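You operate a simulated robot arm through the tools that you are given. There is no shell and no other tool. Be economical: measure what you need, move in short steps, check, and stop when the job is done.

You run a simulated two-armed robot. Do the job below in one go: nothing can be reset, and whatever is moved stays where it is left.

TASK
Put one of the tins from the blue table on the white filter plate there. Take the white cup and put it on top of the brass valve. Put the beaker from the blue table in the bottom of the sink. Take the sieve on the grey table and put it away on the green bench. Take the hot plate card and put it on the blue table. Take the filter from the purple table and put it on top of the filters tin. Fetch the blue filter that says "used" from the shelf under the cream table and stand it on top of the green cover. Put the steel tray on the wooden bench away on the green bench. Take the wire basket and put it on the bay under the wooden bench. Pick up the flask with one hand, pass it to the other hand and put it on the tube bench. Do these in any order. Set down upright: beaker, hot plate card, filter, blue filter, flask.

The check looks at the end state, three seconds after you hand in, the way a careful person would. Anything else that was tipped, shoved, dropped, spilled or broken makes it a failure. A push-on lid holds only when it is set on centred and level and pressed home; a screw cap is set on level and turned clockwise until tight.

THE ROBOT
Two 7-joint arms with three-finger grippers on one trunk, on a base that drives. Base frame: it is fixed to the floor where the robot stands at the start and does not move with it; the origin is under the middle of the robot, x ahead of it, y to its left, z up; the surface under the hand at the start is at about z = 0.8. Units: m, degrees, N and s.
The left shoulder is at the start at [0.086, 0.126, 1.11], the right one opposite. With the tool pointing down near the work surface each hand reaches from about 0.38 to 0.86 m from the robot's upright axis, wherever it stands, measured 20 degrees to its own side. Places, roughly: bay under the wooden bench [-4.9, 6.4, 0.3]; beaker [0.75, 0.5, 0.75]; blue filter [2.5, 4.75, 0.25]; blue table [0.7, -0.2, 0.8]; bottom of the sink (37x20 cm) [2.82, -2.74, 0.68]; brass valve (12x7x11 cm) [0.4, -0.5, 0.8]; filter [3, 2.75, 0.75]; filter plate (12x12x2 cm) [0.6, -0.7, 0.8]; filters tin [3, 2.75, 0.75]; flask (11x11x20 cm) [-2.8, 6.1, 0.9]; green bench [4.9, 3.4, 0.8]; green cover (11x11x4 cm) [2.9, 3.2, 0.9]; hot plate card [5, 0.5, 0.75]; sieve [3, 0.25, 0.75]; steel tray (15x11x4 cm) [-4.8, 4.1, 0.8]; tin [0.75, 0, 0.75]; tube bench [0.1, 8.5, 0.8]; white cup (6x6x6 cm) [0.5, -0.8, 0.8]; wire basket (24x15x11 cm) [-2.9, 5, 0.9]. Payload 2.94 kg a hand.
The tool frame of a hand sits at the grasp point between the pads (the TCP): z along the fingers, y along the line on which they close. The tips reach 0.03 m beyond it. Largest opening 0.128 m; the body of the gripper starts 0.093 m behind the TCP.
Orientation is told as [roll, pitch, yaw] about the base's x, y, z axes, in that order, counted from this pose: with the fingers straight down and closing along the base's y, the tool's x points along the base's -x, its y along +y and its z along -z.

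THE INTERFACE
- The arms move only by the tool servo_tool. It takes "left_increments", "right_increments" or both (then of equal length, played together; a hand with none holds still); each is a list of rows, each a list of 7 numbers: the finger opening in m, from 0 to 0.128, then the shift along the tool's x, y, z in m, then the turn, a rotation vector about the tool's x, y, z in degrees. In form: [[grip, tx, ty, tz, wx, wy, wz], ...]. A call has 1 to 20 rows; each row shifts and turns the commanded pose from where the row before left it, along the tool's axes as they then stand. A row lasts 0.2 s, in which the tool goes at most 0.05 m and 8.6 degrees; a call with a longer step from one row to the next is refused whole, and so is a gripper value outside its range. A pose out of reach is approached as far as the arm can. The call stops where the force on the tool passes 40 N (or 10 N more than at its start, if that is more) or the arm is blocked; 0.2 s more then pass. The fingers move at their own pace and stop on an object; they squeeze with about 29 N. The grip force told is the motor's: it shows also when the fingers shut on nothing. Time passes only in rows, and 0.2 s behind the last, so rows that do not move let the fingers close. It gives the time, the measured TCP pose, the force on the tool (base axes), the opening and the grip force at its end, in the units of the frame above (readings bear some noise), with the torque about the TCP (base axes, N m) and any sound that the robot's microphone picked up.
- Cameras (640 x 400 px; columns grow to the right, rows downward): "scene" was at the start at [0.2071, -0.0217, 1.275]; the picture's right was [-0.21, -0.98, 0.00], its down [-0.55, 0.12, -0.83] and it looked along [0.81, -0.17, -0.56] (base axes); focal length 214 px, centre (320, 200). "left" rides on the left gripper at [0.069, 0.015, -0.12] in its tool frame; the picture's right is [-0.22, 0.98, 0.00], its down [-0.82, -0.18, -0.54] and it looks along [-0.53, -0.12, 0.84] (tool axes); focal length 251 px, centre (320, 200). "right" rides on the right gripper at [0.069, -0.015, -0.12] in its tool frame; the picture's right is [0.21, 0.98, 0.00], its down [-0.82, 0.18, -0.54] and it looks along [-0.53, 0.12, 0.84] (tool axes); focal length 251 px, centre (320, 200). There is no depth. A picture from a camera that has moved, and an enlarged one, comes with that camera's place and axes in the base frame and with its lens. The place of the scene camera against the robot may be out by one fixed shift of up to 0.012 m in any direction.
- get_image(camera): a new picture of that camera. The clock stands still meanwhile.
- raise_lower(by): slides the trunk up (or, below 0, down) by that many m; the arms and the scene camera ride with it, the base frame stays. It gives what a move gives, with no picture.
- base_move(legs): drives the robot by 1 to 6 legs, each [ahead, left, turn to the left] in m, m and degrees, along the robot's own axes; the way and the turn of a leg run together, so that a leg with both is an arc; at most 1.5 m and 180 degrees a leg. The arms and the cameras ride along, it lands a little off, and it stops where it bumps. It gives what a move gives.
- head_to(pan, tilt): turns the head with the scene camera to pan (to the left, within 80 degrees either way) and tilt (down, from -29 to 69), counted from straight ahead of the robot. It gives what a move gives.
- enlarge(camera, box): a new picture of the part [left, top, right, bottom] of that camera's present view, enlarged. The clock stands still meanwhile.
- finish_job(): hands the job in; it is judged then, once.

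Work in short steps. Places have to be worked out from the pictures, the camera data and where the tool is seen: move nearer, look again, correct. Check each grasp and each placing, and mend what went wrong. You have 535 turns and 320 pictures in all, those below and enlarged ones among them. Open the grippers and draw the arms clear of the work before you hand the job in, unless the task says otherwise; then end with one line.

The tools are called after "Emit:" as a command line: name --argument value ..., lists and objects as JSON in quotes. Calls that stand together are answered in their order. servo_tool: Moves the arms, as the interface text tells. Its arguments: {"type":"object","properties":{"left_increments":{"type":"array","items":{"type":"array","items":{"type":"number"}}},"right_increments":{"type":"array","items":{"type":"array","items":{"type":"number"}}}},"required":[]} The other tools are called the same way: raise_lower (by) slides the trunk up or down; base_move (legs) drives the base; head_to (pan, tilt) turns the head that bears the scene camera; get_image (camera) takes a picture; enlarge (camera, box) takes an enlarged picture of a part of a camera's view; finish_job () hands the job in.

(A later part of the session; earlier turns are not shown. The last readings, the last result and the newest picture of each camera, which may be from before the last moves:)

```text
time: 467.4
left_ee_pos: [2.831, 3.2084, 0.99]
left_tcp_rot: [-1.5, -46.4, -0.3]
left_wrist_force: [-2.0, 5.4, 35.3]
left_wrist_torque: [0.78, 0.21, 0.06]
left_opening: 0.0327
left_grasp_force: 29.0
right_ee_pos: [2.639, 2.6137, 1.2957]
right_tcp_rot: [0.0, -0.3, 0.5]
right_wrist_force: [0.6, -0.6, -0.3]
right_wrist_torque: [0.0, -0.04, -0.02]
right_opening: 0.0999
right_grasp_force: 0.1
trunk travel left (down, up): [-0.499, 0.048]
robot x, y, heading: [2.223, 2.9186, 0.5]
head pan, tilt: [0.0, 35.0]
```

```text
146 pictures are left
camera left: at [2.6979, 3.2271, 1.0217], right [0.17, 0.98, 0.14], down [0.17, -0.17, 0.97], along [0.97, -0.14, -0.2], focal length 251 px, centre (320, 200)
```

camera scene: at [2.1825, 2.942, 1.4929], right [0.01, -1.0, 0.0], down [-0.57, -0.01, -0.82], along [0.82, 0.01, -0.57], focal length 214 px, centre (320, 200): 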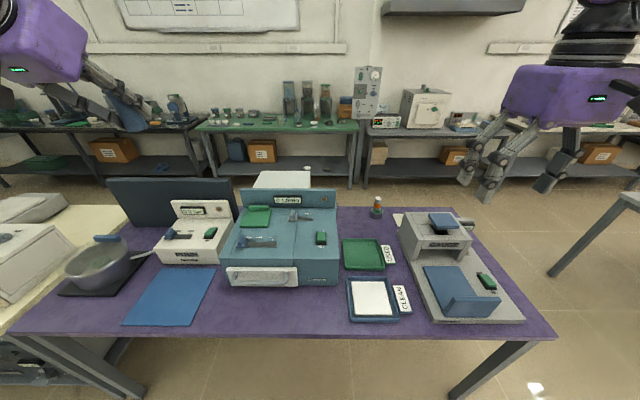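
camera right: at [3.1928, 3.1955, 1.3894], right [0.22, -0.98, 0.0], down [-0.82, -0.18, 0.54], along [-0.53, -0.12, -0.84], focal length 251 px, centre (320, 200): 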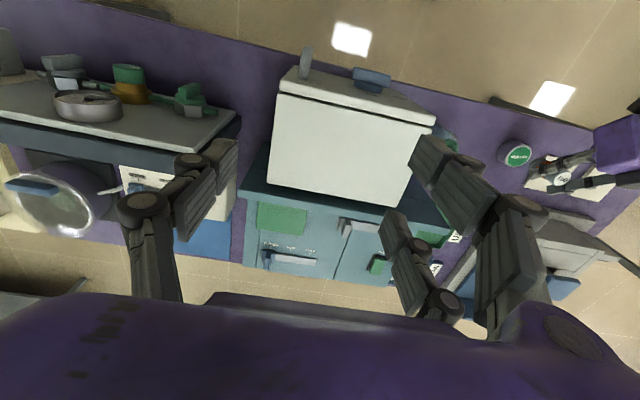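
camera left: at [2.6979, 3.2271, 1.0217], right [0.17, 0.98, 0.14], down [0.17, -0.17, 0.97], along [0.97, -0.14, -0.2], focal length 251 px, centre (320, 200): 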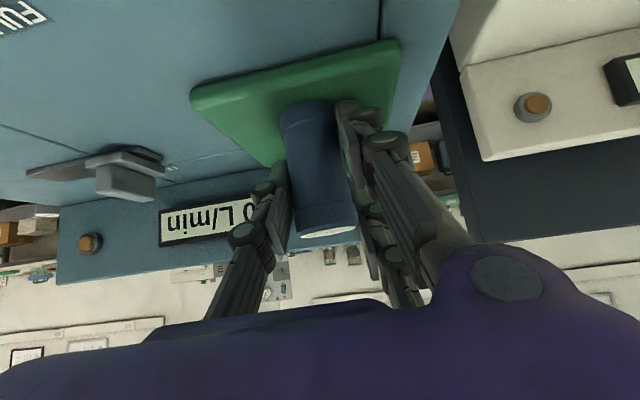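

Contact at pad height ≈0.929. I relieve the pressure and open slowly.

Emit:
raise_lower --by 0.005

Emit:
servo_tool --left_increments '[[0.033, 0, 0, 0, 0, 0, 0], [0.035, 0, 0, 0, 0, 0, 0], [0.038, 0, 0, 0, 0, 0, 0], [0.042, 0, 0, 0, 0, 0, 0], [0.05, 0, 0, 0, 0, 0, 0], [0.065, 0, 0, 0, 0, 0, 0], [0.08, 0, 0, 0, 0, 0, 0], [0.08, 0, 0, 0, 0, 0, 0]]'

Emit:
get_image --camera "left"

```text
time: 467.9
left_ee_pos: [2.8318, 3.2072, 0.9893]
left_tcp_rot: [-1.5, -45.8, -0.2]
left_wrist_force: [6.8, 2.0, 16.4]
left_wrist_torque: [0.43, -0.24, -0.1]
left_opening: 0.0324
left_grasp_force: 28.8
right_ee_pos: [2.642, 2.6133, 1.2986]
right_tcp_rot: [0.0, -0.2, 0.5]
right_wrist_force: [-0.2, 0.5, 0.6]
right_wrist_torque: [0.0, -0.02, 0.02]
right_opening: 0.1
right_grasp_force: 0.0
trunk travel left (down, up): [-0.504, 0.043]
robot x, y, heading: [2.221, 2.9153, 0.1]
head pan, tilt: [0.0, 35.0]
```

```text
time: 469.7
left_ee_pos: [2.8316, 3.209, 0.9899]
left_tcp_rot: [-1.5, -45.6, -0.2]
left_wrist_force: [0.6, -0.3, 0.6]
left_wrist_torque: [0.0, 0.04, 0.02]
left_opening: 0.0797
left_grasp_force: 0.1
right_ee_pos: [2.6427, 2.6149, 1.3003]
right_tcp_rot: [-0.1, -0.1, 0.5]
right_wrist_force: [0.0, 0.6, -0.1]
right_wrist_torque: [0.03, -0.01, -0.02]
right_opening: 0.0996
right_grasp_force: 0.1
trunk travel left (down, up): [-0.504, 0.043]
robot x, y, heading: [2.2245, 2.9207, 0.6]
head pan, tilt: [0.0, 35.0]
```

```text
145 pictures are left
camera left: at [2.698, 3.2277, 1.0222], right [0.17, 0.98, 0.14], down [0.18, -0.17, 0.97], along [0.97, -0.14, -0.21], focal length 251 px, centre (320, 200)
```

left: 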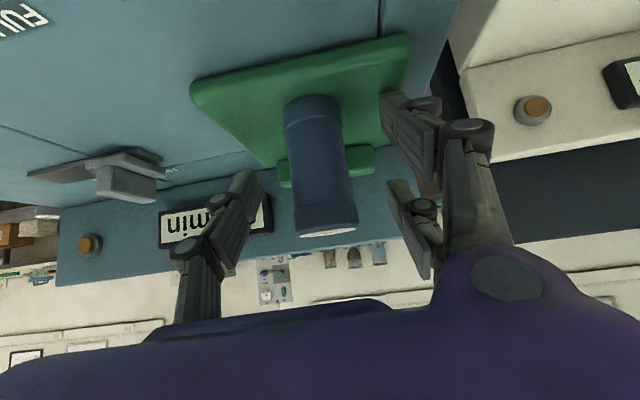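

The blue filter stands upright on the cover. I withdraw along the fingers and then back the base away.

Emit:
servo_tool --left_increments '[[0.08, 0, 0, -0.02, 0, 0, 0], [0.08, 0, 0, -0.03, 0, 0, 0], [0.08, 0, 0, -0.03, 0, 0, 0], [0.08, 0, 0, -0.03, 0, 0, 0], [0.08, -0.03, 0, -0.03, 0, 0, 0], [0.08, -0.03, 0, -0.03, 0, 0, 0]]'

Emit:
base_move --legs '[[-0.4, 0, 0]]'

Emit:
enlarge --camera "scene" --box '[180, 130, 400, 290]'

```text
time: 471.1
left_ee_pos: [2.7519, 3.2124, 1.1521]
left_tcp_rot: [-1.5, -45.7, 0.0]
left_wrist_force: [-0.6, 0.5, 0.7]
left_wrist_torque: [-0.01, -0.01, -0.03]
left_opening: 0.0802
left_grasp_force: 0.1
right_ee_pos: [2.6419, 2.6136, 1.3001]
right_tcp_rot: [0.0, -0.3, 0.5]
right_wrist_force: [-0.2, -0.5, 0.6]
right_wrist_torque: [0.0, -0.01, 0.01]
right_opening: 0.1
right_grasp_force: 0.0
trunk travel left (down, up): [-0.504, 0.043]
robot x, y, heading: [2.2228, 2.9172, 0.3]
head pan, tilt: [0.0, 35.0]
```

```text
time: 473.6
left_ee_pos: [2.3493, 3.2092, 1.151]
left_tcp_rot: [-1.5, -45.7, -0.2]
left_wrist_force: [0.3, -0.8, 0.8]
left_wrist_torque: [-0.01, 0.02, 0.06]
left_opening: 0.0801
left_grasp_force: 0.0
right_ee_pos: [2.2411, 2.6116, 1.2984]
right_tcp_rot: [0.0, 0.0, 0.5]
right_wrist_force: [-1.1, 0.0, 0.2]
right_wrist_torque: [0.01, 0.04, 0.04]
right_opening: 0.0999
right_grasp_force: 0.0
trunk travel left (down, up): [-0.504, 0.043]
robot x, y, heading: [1.8211, 2.9121, 0.7]
head pan, tilt: [0.0, 35.0]
```

```text
2.50 times, centred on (290, 210) of scene
camera zoom: at [1.9535, 2.9118, 1.4691], right [0.01, -1.0, 0.0], down [-0.57, 0.0, -0.82], along [0.82, 0.01, -0.57], focal length 536 px, centre (395, 175)
```

zoom: 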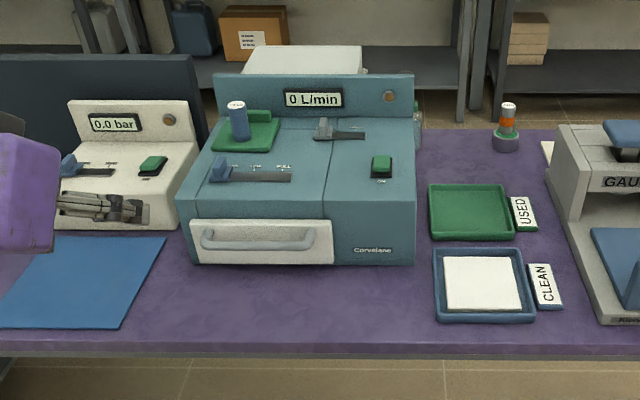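

The blue filter stands on the green cover. Now to the west side of the room: I straighten the left hand, lower the trunk to normal, turn round and look.

Emit:
servo_tool --left_increments '[[0.08, 0, 0, 0, 0, 7.6, 0], [0.08, 0, 0, 0, 0, 7.6, 0], [0.08, 0, 0, 0, 0, 7.6, 0], [0.08, 0, 0, 0, 0, 7.6, 0], [0.08, 0, 0, 0, 0, 7.6, 0], [0.08, 0, 0, 0, 0, 7.6, 0]]'

Emit:
raise_lower --by -0.05

Emit:
base_move --legs '[[0, 0.9, 0], [0, 0, 90], [0, 0, 89]]'

Emit:
head_to --pan 0 --tilt 15

Emit:
get_image --camera "scene"

```text
time: 475.1
left_ee_pos: [2.3499, 3.2082, 1.151]
left_tcp_rot: [-1.1, 0.0, -1.3]
left_wrist_force: [0.1, 0.2, -0.6]
left_wrist_torque: [0.02, 0.05, 0.0]
left_opening: 0.0801
left_grasp_force: 0.0
right_ee_pos: [2.2417, 2.6097, 1.2992]
right_tcp_rot: [0.1, -0.2, 0.5]
right_wrist_force: [0.3, 0.4, -0.8]
right_wrist_torque: [-0.01, 0.03, 0.04]
right_opening: 0.0999
right_grasp_force: 0.0
trunk travel left (down, up): [-0.504, 0.043]
robot x, y, heading: [1.8226, 2.9125, 0.7]
head pan, tilt: [0.0, 35.0]
```

```text
time: 476.0
left_ee_pos: [2.349, 3.2108, 1.1015]
left_tcp_rot: [-1.1, -0.3, -1.2]
left_wrist_force: [-0.4, -0.6, -0.3]
left_wrist_torque: [0.02, 0.0, 0.03]
left_opening: 0.0798
left_grasp_force: 0.1
right_ee_pos: [2.2394, 2.6123, 1.2506]
right_tcp_rot: [0.0, -0.3, 0.6]
right_wrist_force: [-0.4, -0.1, -0.2]
right_wrist_torque: [-0.01, 0.0, -0.01]
right_opening: 0.0997
right_grasp_force: 0.1
trunk travel left (down, up): [-0.454, 0.093]
robot x, y, heading: [1.8217, 2.9147, 0.2]
head pan, tilt: [0.0, 35.0]
```

```text
time: 491.9
left_ee_pos: [1.285, 3.5132, 1.1016]
left_tcp_rot: [-1.1, -0.1, 179.4]
left_wrist_force: [-0.9, 0.9, 0.2]
left_wrist_torque: [0.01, 0.0, 0.0]
left_opening: 0.0796
left_grasp_force: 0.0
right_ee_pos: [1.3872, 4.1122, 1.2494]
right_tcp_rot: [0.0, -0.1, -178.9]
right_wrist_force: [0.3, -0.2, -0.6]
right_wrist_torque: [0.01, 0.03, 0.0]
right_opening: 0.1
right_grasp_force: 0.0
trunk travel left (down, up): [-0.454, 0.093]
robot x, y, heading: [1.8091, 3.8147, -179.3]
head pan, tilt: [0.0, 35.0]
```

```text
time: 492.7
left_ee_pos: [1.2842, 3.5106, 1.1011]
left_tcp_rot: [-1.1, -0.3, 179.4]
left_wrist_force: [-0.4, -0.7, -0.7]
left_wrist_torque: [0.0, -0.01, 0.02]
left_opening: 0.0799
left_grasp_force: 0.1
right_ee_pos: [1.387, 4.1116, 1.2487]
right_tcp_rot: [0.0, -0.1, -178.9]
right_wrist_force: [0.0, 0.4, -0.5]
right_wrist_torque: [-0.04, 0.01, 0.02]
right_opening: 0.1
right_grasp_force: 0.0
trunk travel left (down, up): [-0.454, 0.093]
robot x, y, heading: [1.8114, 3.8159, -179.1]
head pan, tilt: [0.0, 15.0]
```

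```text
143 pictures are left
camera scene: at [1.6183, 3.8062, 1.4414], right [-0.02, 1.0, 0.0], down [0.26, 0.0, -0.97], along [-0.97, -0.02, -0.26], focal length 214 px, centre (320, 200)
```

scene: 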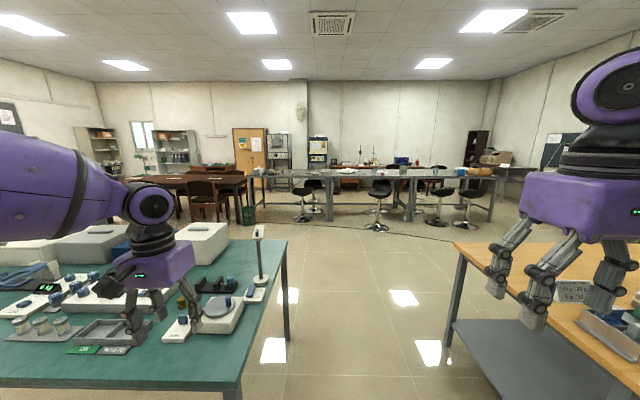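

I go through the gap (y≈4.1) westwards to get a closer look at the long table.

Emit:
base_move --legs '[[0, -0.28, 0], [1.5, 0, 0], [0.5, 0, 0]]'

Emit:
head_to --pan -15 --tilt 15

Emit:
get_image --camera "scene"

```text
time: 505.2
left_ee_pos: [-0.7063, 3.7659, 1.1015]
left_tcp_rot: [-1.0, -0.1, 178.8]
left_wrist_force: [0.3, 0.1, 0.1]
left_wrist_torque: [-0.04, -0.01, 0.04]
left_opening: 0.08
left_grasp_force: 0.0
right_ee_pos: [-0.5983, 4.3641, 1.2491]
right_tcp_rot: [0.0, -0.1, -179.4]
right_wrist_force: [0.0, 0.0, 0.9]
right_wrist_torque: [0.0, 0.0, -0.01]
right_opening: 0.1
right_grasp_force: 0.0
trunk travel left (down, up): [-0.454, 0.093]
robot x, y, heading: [-0.1753, 4.0614, -179.5]
head pan, tilt: [0.0, 15.0]
```

```text
time: 506.0
left_ee_pos: [-0.7072, 3.7661, 1.102]
left_tcp_rot: [-1.1, -0.1, 178.8]
left_wrist_force: [0.0, -1.3, 0.4]
left_wrist_torque: [-0.01, 0.04, 0.0]
left_opening: 0.0797
left_grasp_force: 0.2
right_ee_pos: [-0.599, 4.3641, 1.2495]
right_tcp_rot: [0.0, 0.0, -179.4]
right_wrist_force: [1.0, -0.6, -0.2]
right_wrist_torque: [0.0, 0.01, -0.01]
right_opening: 0.0999
right_grasp_force: 0.2
trunk travel left (down, up): [-0.454, 0.093]
robot x, y, heading: [-0.1776, 4.0592, -179.6]
head pan, tilt: [-15.0, 15.0]
```

```text
142 pictures are left
camera scene: at [-0.367, 4.0817, 1.4415], right [0.25, 0.97, 0.0], down [0.25, -0.06, -0.97], along [-0.94, 0.24, -0.26], focal length 214 px, centre (320, 200)
```

scene: 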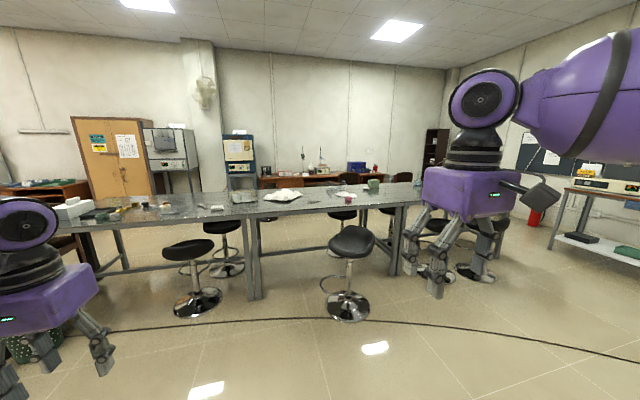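

I enlarge the long tables to find basket and flask.

Emit:
enlarge --camera "scene" --box '[60, 140, 280, 260]'

Emit:
enlarge --camera "scene" --box '[240, 130, 460, 250]'

```text
2.91 times, centred on (170, 200) of scene
camera zoom: at [-0.367, 4.0817, 1.4415], right [0.25, 0.97, 0.0], down [0.25, -0.06, -0.97], along [-0.94, 0.24, -0.26], focal length 624 px, centre (756, 200)
```

zoom: 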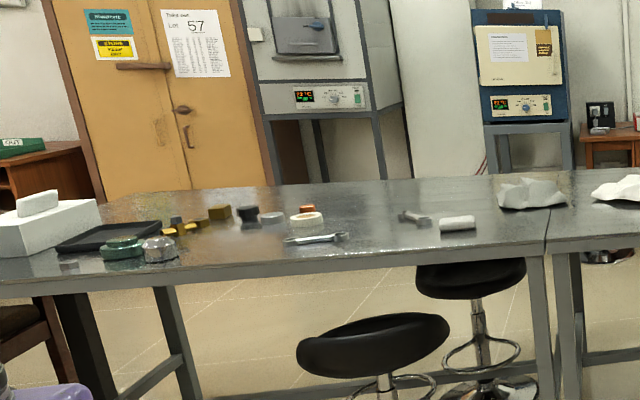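

```text
2.91 times, centred on (350, 190) of scene
camera zoom: at [-0.367, 4.0817, 1.4415], right [0.25, 0.97, 0.0], down [0.25, -0.06, -0.97], along [-0.94, 0.24, -0.26], focal length 624 px, centre (233, 229)
```

zoom: 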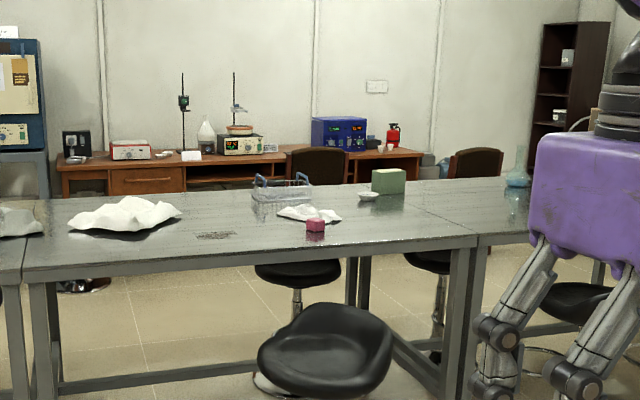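

The basket (two blue handles) is at about (-2.9,5.0), and the flask is farther right. I drive nearer and look at the stools in front.

Emit:
base_move --legs '[[0.8, -1.2, 0]]'

Emit:
head_to --pan 0 --tilt 25

Emit:
get_image --camera "scene"

```text
time: 516.7
left_ee_pos: [-1.5225, 4.9548, 1.1011]
left_tcp_rot: [-1.2, -0.2, 178.6]
left_wrist_force: [-0.4, 0.0, -0.1]
left_wrist_torque: [-0.01, -0.03, -0.01]
left_opening: 0.0802
left_grasp_force: 0.1
right_ee_pos: [-1.4125, 5.5539, 1.2501]
right_tcp_rot: [0.0, -0.2, -179.6]
right_wrist_force: [-0.2, 0.8, 0.2]
right_wrist_torque: [0.02, -0.02, 0.03]
right_opening: 0.1
right_grasp_force: 0.0
trunk travel left (down, up): [-0.454, 0.093]
robot x, y, heading: [-0.9921, 5.2496, -179.6]
head pan, tilt: [-15.0, 15.0]
```

```text
time: 517.5
left_ee_pos: [-1.5225, 4.9558, 1.1021]
left_tcp_rot: [-1.0, -0.2, 178.6]
left_wrist_force: [0.6, 0.0, -0.6]
left_wrist_torque: [0.04, -0.01, -0.01]
left_opening: 0.08
left_grasp_force: 0.1
right_ee_pos: [-1.4123, 5.5532, 1.2488]
right_tcp_rot: [-0.1, -0.1, -179.7]
right_wrist_force: [-0.2, 0.2, 0.0]
right_wrist_torque: [-0.04, -0.02, 0.01]
right_opening: 0.0999
right_grasp_force: 0.1
trunk travel left (down, up): [-0.454, 0.093]
robot x, y, heading: [-0.996, 5.252, -179.7]
head pan, tilt: [0.0, 25.0]
```

```text
139 pictures are left
camera scene: at [-1.1842, 5.246, 1.4253], right [0.0, 1.0, 0.0], down [0.42, 0.0, -0.91], along [-0.91, 0.0, -0.42], focal length 214 px, centre (320, 200)
```

scene: 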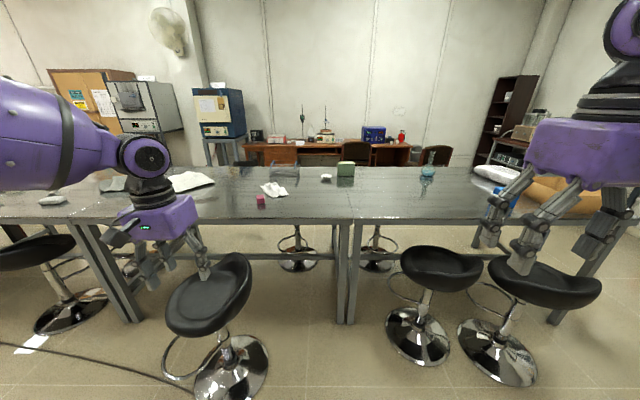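

The gap between the stools is about 0.72 m (y 4.95–5.68). I look down to see how wide my own base is.

Emit:
head_to --pan 0 --tilt 69

Emit:
get_image --camera "scene"

```text
time: 518.6
left_ee_pos: [-1.5234, 4.9555, 1.1013]
left_tcp_rot: [-1.1, -0.2, 178.7]
left_wrist_force: [0.8, -0.5, 0.0]
left_wrist_torque: [0.0, 0.01, 0.04]
left_opening: 0.0799
left_grasp_force: 0.2
right_ee_pos: [-1.412, 5.5545, 1.2486]
right_tcp_rot: [0.0, 0.0, -179.6]
right_wrist_force: [0.7, 0.7, 1.1]
right_wrist_torque: [0.02, -0.02, -0.01]
right_opening: 0.1002
right_grasp_force: 0.1
trunk travel left (down, up): [-0.454, 0.093]
robot x, y, heading: [-0.9925, 5.2509, -179.7]
head pan, tilt: [0.0, 68.8]
```

```text
138 pictures are left
camera scene: at [-1.148, 5.2461, 1.3659], right [-0.01, 1.0, 0.0], down [0.93, 0.0, -0.36], along [-0.36, 0.0, -0.93], focal length 214 px, centre (320, 200)
```

scene: 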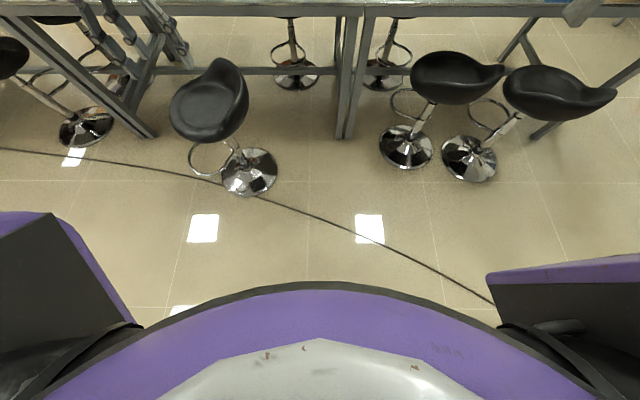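

My base is slim (front within ~0.16 m of the axis), so the gap is passable. I raise the left hand and drive slowly between the stools.

Emit:
servo_tool --left_increments '[[0.128, 0.02, 0, -0.04, 1.1, 0, 0], [0.128, 0.02, 0, -0.04, 0, 0, 0], [0.128, 0, 0, -0.03, 0, 0, 0]]'

Emit:
base_move --legs '[[0, -0.06, 0], [0.6, 0, 0]]'

Emit:
get_image --camera "scene"

```text
time: 519.4
left_ee_pos: [-1.4823, 4.9525, 1.2108]
left_tcp_rot: [-2.1, -0.1, 178.5]
left_wrist_force: [-0.2, 0.5, -0.1]
left_wrist_torque: [-0.01, -0.02, 0.0]
left_opening: 0.1281
left_grasp_force: 0.0
right_ee_pos: [-1.4129, 5.5542, 1.2487]
right_tcp_rot: [0.1, -0.1, -179.5]
right_wrist_force: [0.2, 0.2, -0.8]
right_wrist_torque: [0.03, 0.0, 0.0]
right_opening: 0.0998
right_grasp_force: 0.0
trunk travel left (down, up): [-0.454, 0.093]
robot x, y, heading: [-0.9937, 5.2476, -179.8]
head pan, tilt: [0.0, 68.8]
```

```text
time: 523.6
left_ee_pos: [-2.0778, 5.0098, 1.2103]
left_tcp_rot: [-2.2, -0.2, 178.5]
left_wrist_force: [-0.2, 0.9, 0.3]
left_wrist_torque: [-0.01, -0.03, 0.02]
left_opening: 0.1281
left_grasp_force: 0.0
right_ee_pos: [-2.0058, 5.611, 1.2481]
right_tcp_rot: [0.0, -0.1, -179.7]
right_wrist_force: [-1.0, -0.3, 0.6]
right_wrist_torque: [0.01, -0.03, 0.01]
right_opening: 0.0999
right_grasp_force: 0.1
trunk travel left (down, up): [-0.454, 0.093]
robot x, y, heading: [-1.5906, 5.3063, -179.5]
head pan, tilt: [0.0, 68.8]
```

```text
137 pictures are left
camera scene: at [-1.742, 5.3034, 1.3659], right [0.0, 1.0, 0.0], down [0.93, 0.0, -0.36], along [-0.36, 0.0, -0.93], focal length 214 px, centre (320, 200)
```

scene: 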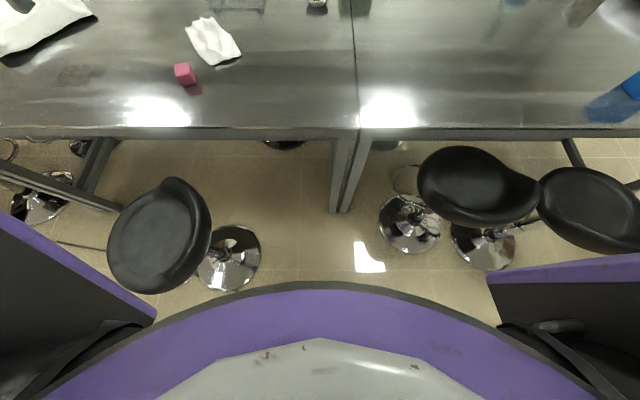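

Clearances look fine. I continue 0.5 m to the table edge.

Emit:
base_move --legs '[[0.5, 0, 0]]'

Emit:
head_to --pan 15 --tilt 40

Emit:
get_image --camera "scene"

Emit:
get_image --camera "left"

```text
time: 525.8
left_ee_pos: [-2.4018, 5.0087, 1.207]
left_tcp_rot: [-2.1, 0.2, 178.5]
left_wrist_force: [-1.8, 0.4, -0.7]
left_wrist_torque: [0.02, -0.14, -0.02]
left_opening: 0.1276
left_grasp_force: 0.0
right_ee_pos: [-2.3284, 5.6118, 1.2455]
right_tcp_rot: [0.0, 0.3, -179.9]
right_wrist_force: [-0.5, 0.6, -0.7]
right_wrist_torque: [0.0, -0.14, -0.03]
right_opening: 0.1001
right_grasp_force: 0.0
trunk travel left (down, up): [-0.454, 0.093]
robot x, y, heading: [-1.9018, 5.3023, -179.7]
head pan, tilt: [0.0, 68.8]
stopped in leg 1: the robot was blocked; the commanded pose is now the measured one
```

```text
time: 526.7
left_ee_pos: [-2.3949, 5.0081, 1.2102]
left_tcp_rot: [-2.1, -0.2, 178.4]
left_wrist_force: [-0.1, 0.0, -0.1]
left_wrist_torque: [-0.01, -0.01, -0.04]
left_opening: 0.128
left_grasp_force: 0.1
right_ee_pos: [-2.3213, 5.611, 1.2494]
right_tcp_rot: [0.0, -0.1, -179.9]
right_wrist_force: [-0.4, 0.2, 0.4]
right_wrist_torque: [0.0, -0.03, -0.01]
right_opening: 0.1001
right_grasp_force: 0.0
trunk travel left (down, up): [-0.454, 0.093]
robot x, y, heading: [-1.9008, 5.3026, -180.1]
head pan, tilt: [15.0, 40.0]
```

```text
136 pictures are left
camera scene: at [-2.0838, 5.2798, 1.4018], right [-0.26, 0.97, 0.0], down [0.62, 0.17, -0.77], along [-0.74, -0.2, -0.64], focal length 214 px, centre (320, 200)
```

scene: 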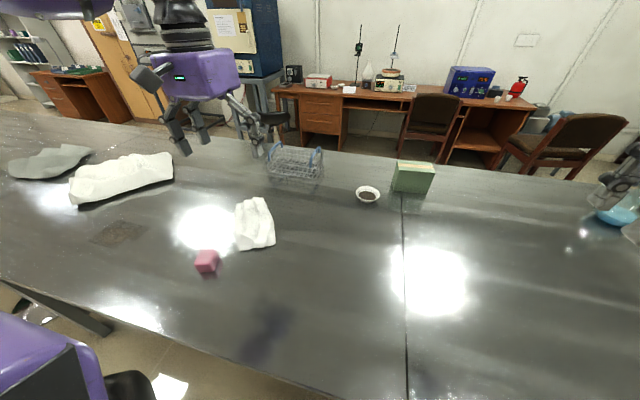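

```text
135 pictures are left
camera left: at [-2.3248, 4.9872, 1.3284], right [-0.24, -0.97, -0.04], down [-0.82, 0.18, 0.55], along [-0.53, 0.16, -0.83], focal length 251 px, centre (320, 200)
```

left: 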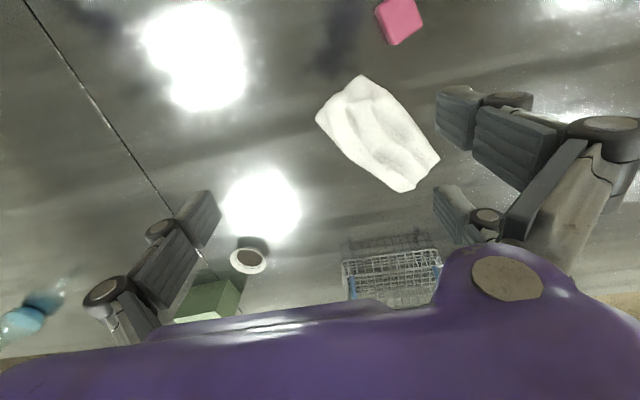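

The base was blocked, probably by the left stool's foot. I back up slightly and look down.

Emit:
base_move --legs '[[-0.25, 0, 0]]'

Emit:
head_to --pan 0 --tilt 69

Emit:
get_image --camera "scene"

```text
time: 528.5
left_ee_pos: [-2.1464, 5.009, 1.2101]
left_tcp_rot: [-2.1, -0.2, 178.4]
left_wrist_force: [-0.1, 0.2, 0.3]
left_wrist_torque: [0.03, 0.02, 0.03]
left_opening: 0.1282
left_grasp_force: 0.1
right_ee_pos: [-2.0754, 5.6118, 1.2473]
right_tcp_rot: [0.0, -0.1, -179.9]
right_wrist_force: [0.0, -0.2, 0.3]
right_wrist_torque: [-0.03, -0.01, -0.04]
right_opening: 0.1001
right_grasp_force: 0.1
trunk travel left (down, up): [-0.454, 0.093]
robot x, y, heading: [-1.6543, 5.3053, -179.9]
head pan, tilt: [15.0, 40.0]
```

```text
time: 529.4
left_ee_pos: [-2.1479, 5.0102, 1.2095]
left_tcp_rot: [-2.2, 0.0, 178.4]
left_wrist_force: [0.2, -0.3, -0.6]
left_wrist_torque: [-0.02, -0.02, -0.02]
left_opening: 0.1281
left_grasp_force: 0.1
right_ee_pos: [-2.0741, 5.6109, 1.2487]
right_tcp_rot: [0.0, -0.1, -179.9]
right_wrist_force: [-0.4, 0.3, 0.0]
right_wrist_torque: [-0.01, -0.05, 0.02]
right_opening: 0.0999
right_grasp_force: 0.1
trunk travel left (down, up): [-0.454, 0.093]
robot x, y, heading: [-1.6579, 5.3044, -180.0]
head pan, tilt: [0.0, 68.8]
```

```text
134 pictures are left
camera scene: at [-1.811, 5.3023, 1.3658], right [0.0, 1.0, 0.0], down [0.93, 0.0, -0.36], along [-0.36, 0.0, -0.93], focal length 214 px, centre (320, 200)
```

scene: 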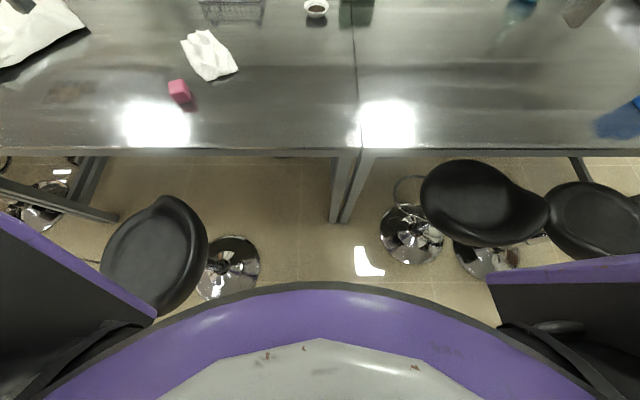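

The stool hasn't moved, but the gap is too tight. Stools on the west side are tucked under the table, so I'll try from the west via the north end. I back out and look north-west.

Emit:
base_move --legs '[[-0.45, 0, 0], [0, -1.3, 0]]'

Emit:
head_to --pan -10 --tilt 20

Emit:
get_image --camera "scene"

```text
time: 543.3
left_ee_pos: [-1.7032, 6.3089, 1.2104]
left_tcp_rot: [-2.1, -0.2, 178.4]
left_wrist_force: [0.1, 0.0, 0.1]
left_wrist_torque: [0.03, 0.0, 0.02]
left_opening: 0.1279
left_grasp_force: 0.1
right_ee_pos: [-1.6303, 6.9098, 1.2494]
right_tcp_rot: [0.0, -0.2, -179.8]
right_wrist_force: [0.7, 0.4, 0.2]
right_wrist_torque: [-0.04, 0.01, 0.02]
right_opening: 0.1002
right_grasp_force: 0.1
trunk travel left (down, up): [-0.454, 0.093]
robot x, y, heading: [-1.2122, 6.6049, -180.1]
head pan, tilt: [0.0, 68.8]
```

```text
time: 544.5
left_ee_pos: [-1.7022, 6.3072, 1.2109]
left_tcp_rot: [-2.2, -0.2, 178.4]
left_wrist_force: [0.3, -0.1, 0.7]
left_wrist_torque: [-0.01, 0.0, 0.02]
left_opening: 0.1278
left_grasp_force: 0.0
right_ee_pos: [-1.6304, 6.9098, 1.2494]
right_tcp_rot: [0.0, -0.1, -179.8]
right_wrist_force: [-0.1, -0.5, -0.3]
right_wrist_torque: [-0.05, 0.0, 0.03]
right_opening: 0.1002
right_grasp_force: 0.0
trunk travel left (down, up): [-0.454, 0.093]
robot x, y, heading: [-1.2128, 6.6052, -179.8]
head pan, tilt: [-10.0, 20.0]
```

```text
133 pictures are left
camera scene: at [-1.4025, 6.6173, 1.4333], right [0.17, 0.99, 0.0], down [0.34, -0.06, -0.94], along [-0.93, 0.16, -0.34], focal length 214 px, centre (320, 200)
```

scene: 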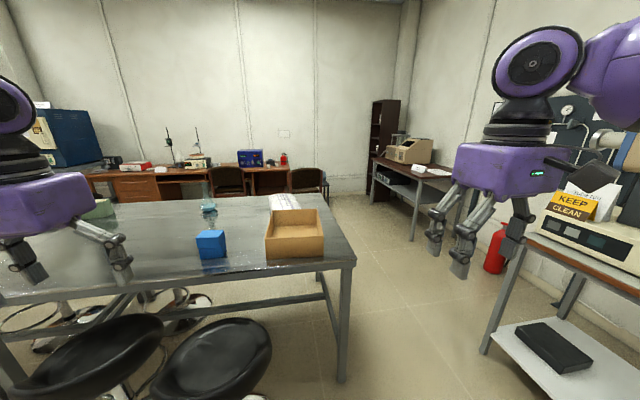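

The corridor north of the tables (y≈6.95–7.85) is free. I drive along it westwards.

Emit:
base_move --legs '[[0, -0.78, 0], [1.4, 0, 0]]'

Emit:
head_to --pan 20 --tilt 30

Emit:
get_image --camera "scene"

```text
time: 558.3
left_ee_pos: [-3.1013, 7.0632, 1.2107]
left_tcp_rot: [-2.1, -0.2, 179.2]
left_wrist_force: [-0.1, -0.6, 0.0]
left_wrist_torque: [0.01, 0.01, 0.02]
left_opening: 0.128
left_grasp_force: 0.1
right_ee_pos: [-3.0361, 7.667, 1.2492]
right_tcp_rot: [0.0, 0.0, -179.0]
right_wrist_force: [-0.5, 0.7, -0.1]
right_wrist_torque: [0.02, 0.04, -0.01]
right_opening: 0.1
right_grasp_force: 0.0
trunk travel left (down, up): [-0.454, 0.093]
robot x, y, heading: [-2.6136, 7.3672, -179.0]
head pan, tilt: [-10.0, 20.0]
```

```text
time: 559.3
left_ee_pos: [-3.1, 7.0625, 1.2109]
left_tcp_rot: [-2.1, -0.2, 179.3]
left_wrist_force: [0.0, -0.2, -0.6]
left_wrist_torque: [0.02, -0.02, 0.01]
left_opening: 0.128
left_grasp_force: 0.1
right_ee_pos: [-3.0377, 7.666, 1.2501]
right_tcp_rot: [0.0, -0.1, -178.9]
right_wrist_force: [0.3, -0.5, -0.6]
right_wrist_torque: [0.02, -0.01, 0.02]
right_opening: 0.1001
right_grasp_force: 0.0
trunk travel left (down, up): [-0.454, 0.093]
robot x, y, heading: [-2.6165, 7.3651, -179.2]
head pan, tilt: [20.0, 30.0]
```

```text
132 pictures are left
camera scene: at [-2.797, 7.3303, 1.4174], right [-0.36, 0.93, 0.0], down [0.47, 0.18, -0.87], along [-0.81, -0.31, -0.5], focal length 214 px, centre (320, 200)
```

scene: 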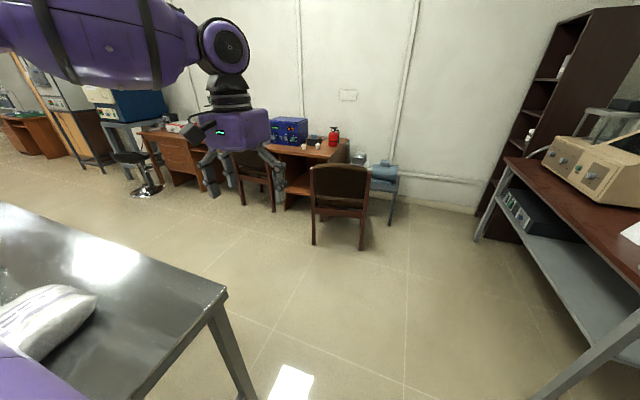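

Aisle between table (x≈-3.12) and chairs (x≈-4.2) is clear. I go to x≈-3.65, south to y≈6.1, and turn east to the flask.

Emit:
base_move --legs '[[1.03, 0, 0], [0, 1.2, 0]]'

Emit:
base_move --legs '[[0, 0, -90], [0, 0, -90]]'

Emit:
head_to --pan 0 --tilt 35

Emit:
get_image --camera "scene"

```text
time: 574.9
left_ee_pos: [-4.1003, 5.8528, 1.2097]
left_tcp_rot: [-2.1, -0.2, 178.8]
left_wrist_force: [1.0, 0.1, 0.0]
left_wrist_torque: [0.0, 0.0, 0.01]
left_opening: 0.1279
left_grasp_force: 0.1
right_ee_pos: [-4.0331, 6.4557, 1.2485]
right_tcp_rot: [0.1, -0.1, -179.4]
right_wrist_force: [-0.9, 0.3, 0.2]
right_wrist_torque: [-0.01, -0.01, 0.01]
right_opening: 0.0998
right_grasp_force: 0.1
trunk travel left (down, up): [-0.454, 0.093]
robot x, y, heading: [-3.6096, 6.1531, -179.3]
head pan, tilt: [20.0, 30.0]
```

```text
time: 582.9
left_ee_pos: [-3.1219, 6.4522, 1.2121]
left_tcp_rot: [-2.1, -0.2, -1.6]
left_wrist_force: [-0.3, -0.7, -0.3]
left_wrist_torque: [-0.07, 0.0, 0.01]
left_opening: 0.1281
left_grasp_force: 0.1
right_ee_pos: [-3.1952, 5.8494, 1.2489]
right_tcp_rot: [0.0, -0.1, 0.1]
right_wrist_force: [1.3, -0.5, 1.2]
right_wrist_torque: [0.03, -0.02, 0.03]
right_opening: 0.0997
right_grasp_force: 0.1
trunk travel left (down, up): [-0.454, 0.093]
robot x, y, heading: [-3.6138, 6.1568, -0.1]
head pan, tilt: [20.0, 30.0]
```

```text
time: 583.8
left_ee_pos: [-3.123, 6.452, 1.2099]
left_tcp_rot: [-2.2, -0.1, -1.5]
left_wrist_force: [0.0, 0.5, -0.5]
left_wrist_torque: [-0.05, -0.02, 0.01]
left_opening: 0.1278
left_grasp_force: 0.1
right_ee_pos: [-3.195, 5.8492, 1.2487]
right_tcp_rot: [-0.1, -0.1, 0.1]
right_wrist_force: [1.0, 0.0, -0.1]
right_wrist_torque: [-0.01, 0.04, -0.01]
right_opening: 0.1002
right_grasp_force: 0.1
trunk travel left (down, up): [-0.454, 0.093]
robot x, y, heading: [-3.6159, 6.1589, 0.3]
head pan, tilt: [0.0, 35.0]
```

```text
131 pictures are left
camera scene: at [-3.4454, 6.1519, 1.4095], right [0.0, -1.0, 0.0], down [-0.57, 0.0, -0.82], along [0.82, 0.0, -0.57], focal length 214 px, centre (320, 200)
```

scene: 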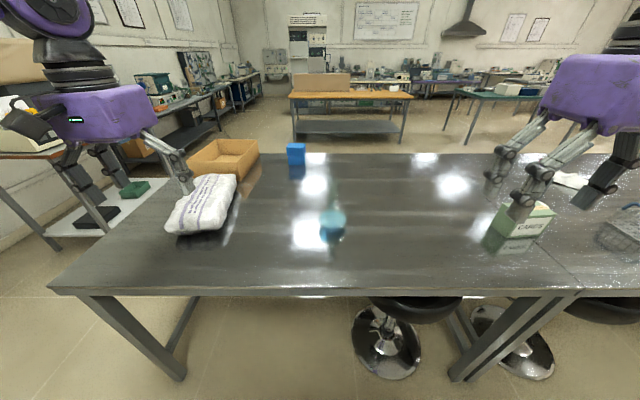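

The flask is at about (-2.816,6.10). I enlarge to see its shape.

Emit:
enlarge --camera "scene" --box '[280, 170, 390, 260]'

Emit:
get_image --camera "right"

```text
4.44 times, centred on (335, 215) of scene
camera zoom: at [-3.4454, 6.1519, 1.4095], right [0.0, -1.0, 0.0], down [-0.57, 0.0, -0.82], along [0.82, 0.0, -0.57], focal length 953 px, centre (253, 133)
```

zoom: 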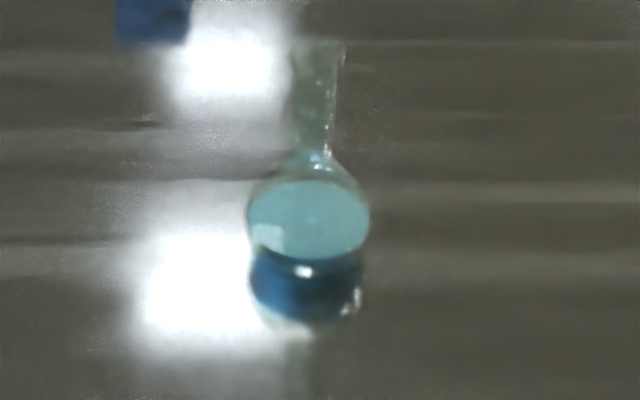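

```text
129 pictures are left
camera right: at [-3.2644, 5.8348, 1.3686], right [-0.22, 0.98, 0.0], down [0.82, 0.18, 0.54], along [0.53, 0.12, -0.84], focal length 251 px, centre (320, 200)
```

right: 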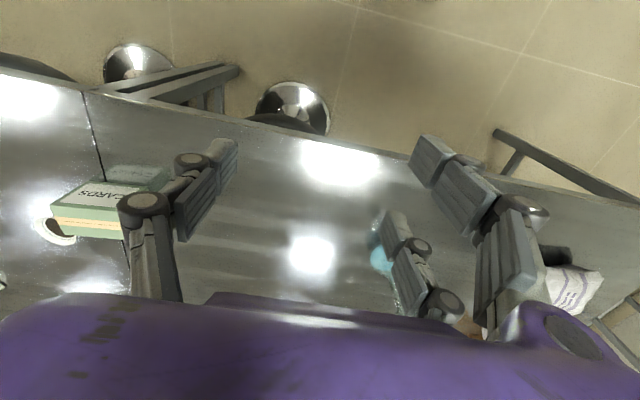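

It is a round flask: ~11 cm bulb with a ~4.5 cm neck. Plan: right hand grips the bulb with the hand nearly horizontal; then the left hand takes the neck from above. I position the base first.

Emit:
base_move --legs '[[0.12, 0.2, 0]]'

Emit:
servo_tool --right_increments '[[0.128, 0, 0, 0.04, 0, -7.5, 0], [0.128, 0, 0, 0.04, 0, -7.5, 0], [0.128, 0, 0, 0.03, 0, -7.5, 0], [0.128, 0, 0, 0.03, 0, -7.5, 0], [0.128, 0, 0, 0, 0, -7.5, 0], [0.128, 0, 0, 0, 0, -7.5, 0], [0.128, 0, 0, 0, 0, -7.5, 0], [0.128, 0, 0, 0, 0, -7.5, 0], [0.128, 0, 0, 0, 0, -7.5, 0], [0.128, 0, 0, 0, 0, 0, 0]]'

Emit:
get_image --camera "right"

```text
time: 586.1
left_ee_pos: [-3.0024, 6.6513, 1.2111]
left_tcp_rot: [-2.1, -0.1, -1.6]
left_wrist_force: [0.9, 0.0, -0.2]
left_wrist_torque: [-0.01, 0.01, -0.01]
left_opening: 0.1279
left_grasp_force: 0.1
right_ee_pos: [-3.0766, 6.0483, 1.2499]
right_tcp_rot: [0.0, 0.0, 0.1]
right_wrist_force: [1.1, -0.1, -0.3]
right_wrist_torque: [0.02, 0.0, 0.02]
right_opening: 0.1001
right_grasp_force: 0.1
trunk travel left (down, up): [-0.454, 0.093]
robot x, y, heading: [-3.4936, 6.356, 0.3]
head pan, tilt: [0.0, 35.0]
```

```text
time: 588.4
left_ee_pos: [-3.0031, 6.6512, 1.2094]
left_tcp_rot: [-2.0, -0.2, -1.6]
left_wrist_force: [0.1, 0.0, -0.5]
left_wrist_torque: [0.01, -0.01, 0.0]
left_opening: 0.128
left_grasp_force: 0.1
right_ee_pos: [-3.0215, 6.0168, 1.1616]
right_tcp_rot: [-0.8, -49.0, -4.4]
right_wrist_force: [0.2, 0.1, 0.6]
right_wrist_torque: [0.01, 0.02, 0.0]
right_opening: 0.1279
right_grasp_force: 0.0
right hand out of reach, approached as far as the arm can: row 5, 6, 7, 8, 9
trunk travel left (down, up): [-0.454, 0.093]
robot x, y, heading: [-3.4935, 6.3556, 0.1]
head pan, tilt: [0.0, 35.0]
```

```text
128 pictures are left
camera right: at [-3.1584, 6.0147, 1.1889], right [-0.05, 0.98, -0.17], down [0.15, 0.18, 0.97], along [0.99, 0.03, -0.15], focal length 251 px, centre (320, 200)
```

right: 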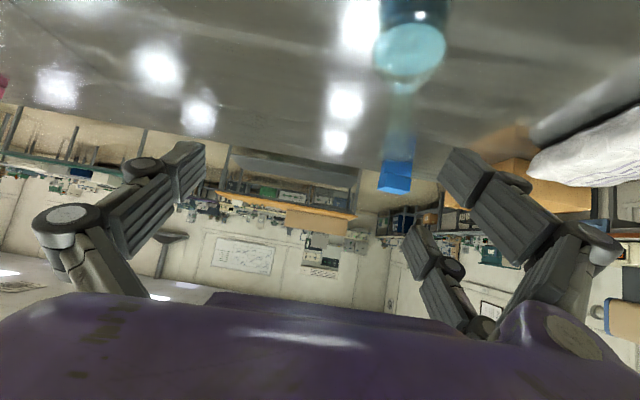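

Tilt reached −49° here. I move forward-down toward the flask and try to tilt further there.

Emit:
servo_tool --right_increments '[[0.128, 0.02, 0.016, 0.0316, 0, 0, 0], [0.128, 0.02, 0.016, 0.0316, 0, 0, 0], [0.128, 0.02, 0.016, 0.0316, 0, 0, 0], [0.128, 0.02, 0.016, 0.0316, 0, 0, 0], [0.128, 0.02, 0.016, 0.0316, 0, 0, 0], [0.128, 0, 0, 0, 0, 0, -4.4], [0.128, 0, 0, 0, 0, -7.5, 0], [0.128, 0, 0, 0, 0, -7.5, 0], [0.128, 0, 0, 0, 0, -6, 0], [0.128, 0, 0, 0, 0, 0, 0]]'

Emit:
get_image --camera "right"

Emit:
get_image --camera "scene"

```text
time: 590.5
left_ee_pos: [-3.0036, 6.6521, 1.2098]
left_tcp_rot: [-2.1, -0.1, -1.6]
left_wrist_force: [0.3, -0.6, 0.1]
left_wrist_torque: [-0.01, 0.0, -0.03]
left_opening: 0.1278
left_grasp_force: 0.0
right_ee_pos: [-2.9625, 6.0908, 0.981]
right_tcp_rot: [-11.0, -69.5, 8.1]
right_wrist_force: [-0.1, 0.0, 0.3]
right_wrist_torque: [0.03, 0.01, -0.03]
right_opening: 0.1281
right_grasp_force: 0.1
trunk travel left (down, up): [-0.454, 0.093]
robot x, y, heading: [-3.4918, 6.3577, 0.2]
head pan, tilt: [0.0, 35.0]
```

```text
127 pictures are left
camera right: at [-3.0992, 6.0799, 0.9597], right [-0.04, 0.96, -0.27], down [-0.22, 0.25, 0.94], along [0.98, 0.09, 0.2], focal length 251 px, centre (320, 200)
```

right: 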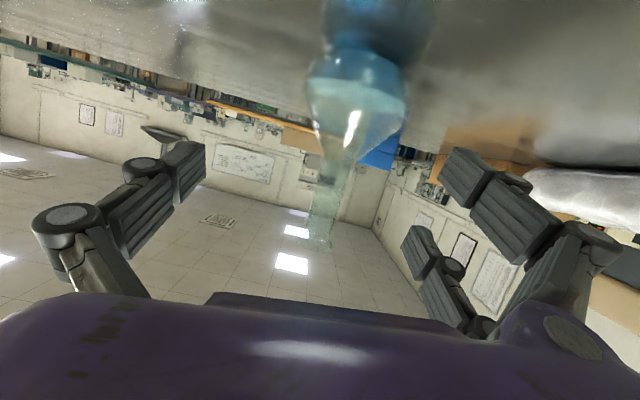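

```text
126 pictures are left
camera scene: at [-3.326, 6.3518, 1.4096], right [0.0, -1.0, 0.0], down [-0.57, 0.0, -0.82], along [0.82, 0.0, -0.57], focal length 214 px, centre (320, 200)
```

scene: 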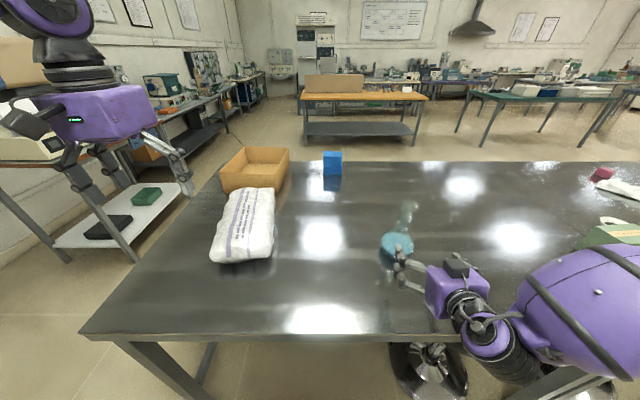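

Tilt −69.5° reached. From two views the bulb centre is near (-2.85,6.112,0.905) (table ≈0.85). I level the hand and line it up behind the bulb.

Emit:
servo_tool --right_increments '[[0.128, 0, 0, 0, 0, 0, 4.4], [0.128, 0.017, 0.0145, 0, 0, 0, 0], [0.128, 0.017, 0.0145, 0, 0, 0, 0], [0.128, 0, 0, 0, 0, 0, 0]]'

Emit:
get_image --camera "right"

Emit:
enlarge --camera "scene" --box '[340, 180, 500, 310]'

```text
time: 591.5
left_ee_pos: [-3.0031, 6.6515, 1.21]
left_tcp_rot: [-2.1, -0.1, -1.6]
left_wrist_force: [0.2, 0.9, -0.6]
left_wrist_torque: [0.04, -0.01, -0.02]
left_opening: 0.128
left_grasp_force: 0.1
right_ee_pos: [-2.972, 6.1162, 0.9529]
right_tcp_rot: [1.1, -69.8, -4.6]
right_wrist_force: [-0.3, 0.1, 0.1]
right_wrist_torque: [0.0, -0.01, 0.02]
right_opening: 0.128
right_grasp_force: 0.1
right hand out of reach, approached as far as the arm can: row 3
trunk travel left (down, up): [-0.454, 0.093]
robot x, y, heading: [-3.4939, 6.3525, 0.3]
head pan, tilt: [0.0, 35.0]
```

```text
125 pictures are left
camera right: at [-3.1095, 6.1116, 0.9301], right [-0.01, 0.98, -0.2], down [-0.21, 0.19, 0.96], along [0.98, 0.05, 0.21], focal length 251 px, centre (320, 200)
```

right: 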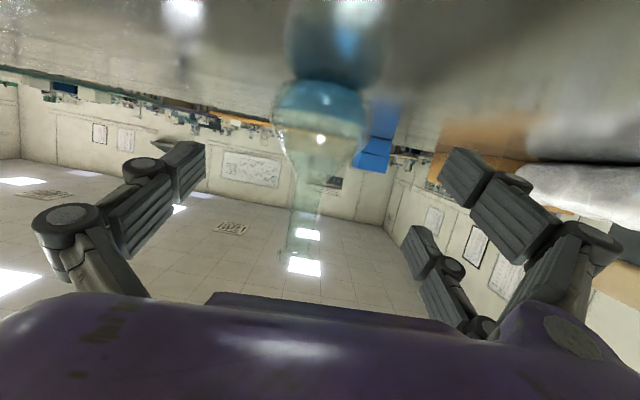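

```text
3.08 times, centred on (420, 245) of scene
camera zoom: at [-3.3264, 6.3511, 1.4096], right [0.0, -1.0, 0.0], down [-0.57, 0.0, -0.82], along [0.82, 0.0, -0.57], focal length 660 px, centre (12, 62)
```

zoom: 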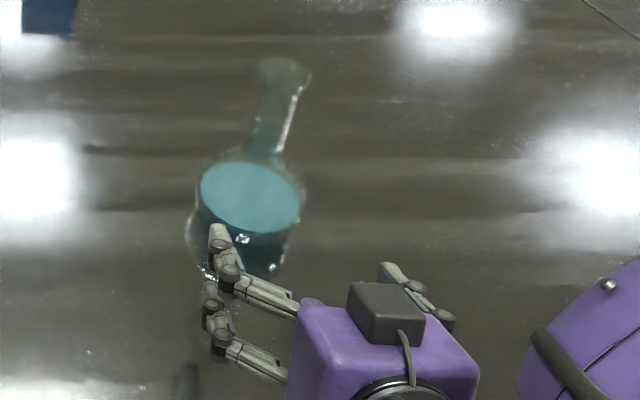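

The flask base is at z≈0.86, bulb centre ≈(-2.825,6.108,0.905). I advance 9 cm along the fingers and check.

Emit:
servo_tool --right_increments '[[0.128, 0, 0, 0.03, 0, 0, 0], [0.128, 0, 0, 0.03, 0, 0, 0], [0.128, 0, 0, 0.025, 0, 0, 0], [0.128, 0, 0, 0, 0, 0, 0]]'

Emit:
get_image --camera "right"

Emit:
enlarge --camera "scene" --box '[340, 180, 500, 310]'

```text
time: 592.5
left_ee_pos: [-3.0038, 6.6515, 1.2115]
left_tcp_rot: [-2.2, -0.3, -1.7]
left_wrist_force: [-0.6, 0.1, -0.7]
left_wrist_torque: [-0.01, -0.01, 0.01]
left_opening: 0.1279
left_grasp_force: 0.1
right_ee_pos: [-2.8946, 6.0981, 0.9437]
right_tcp_rot: [1.0, -69.8, -4.6]
right_wrist_force: [0.3, 0.1, -0.2]
right_wrist_torque: [-0.02, -0.02, -0.02]
right_opening: 0.1281
right_grasp_force: 0.0
right hand out of reach, approached as far as the arm can: row 1, 2, 3
trunk travel left (down, up): [-0.454, 0.093]
robot x, y, heading: [-3.4929, 6.3548, 0.1]
head pan, tilt: [0.0, 35.0]
```

```text
123 pictures are left
camera right: at [-3.0308, 6.0932, 0.9202], right [-0.01, 0.98, -0.2], down [-0.21, 0.19, 0.96], along [0.98, 0.05, 0.21], focal length 251 px, centre (320, 200)
```

right: 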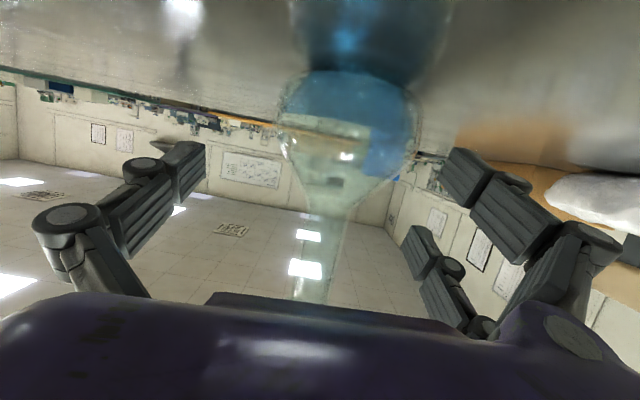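

```text
3.08 times, centred on (420, 245) of scene
camera zoom: at [-3.3261, 6.3517, 1.4096], right [0.0, -1.0, 0.0], down [-0.57, 0.0, -0.82], along [0.82, 0.0, -0.57], focal length 660 px, centre (12, 62)
```

zoom: 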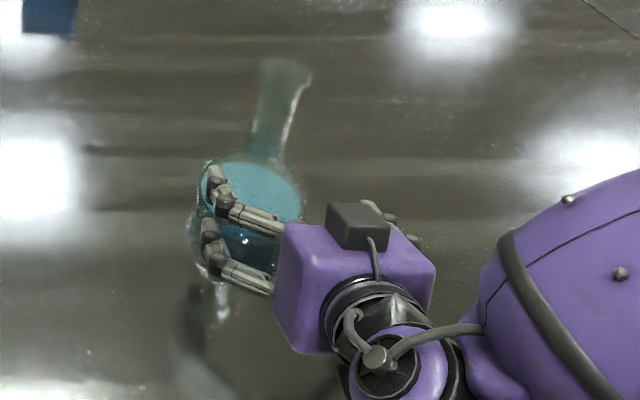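

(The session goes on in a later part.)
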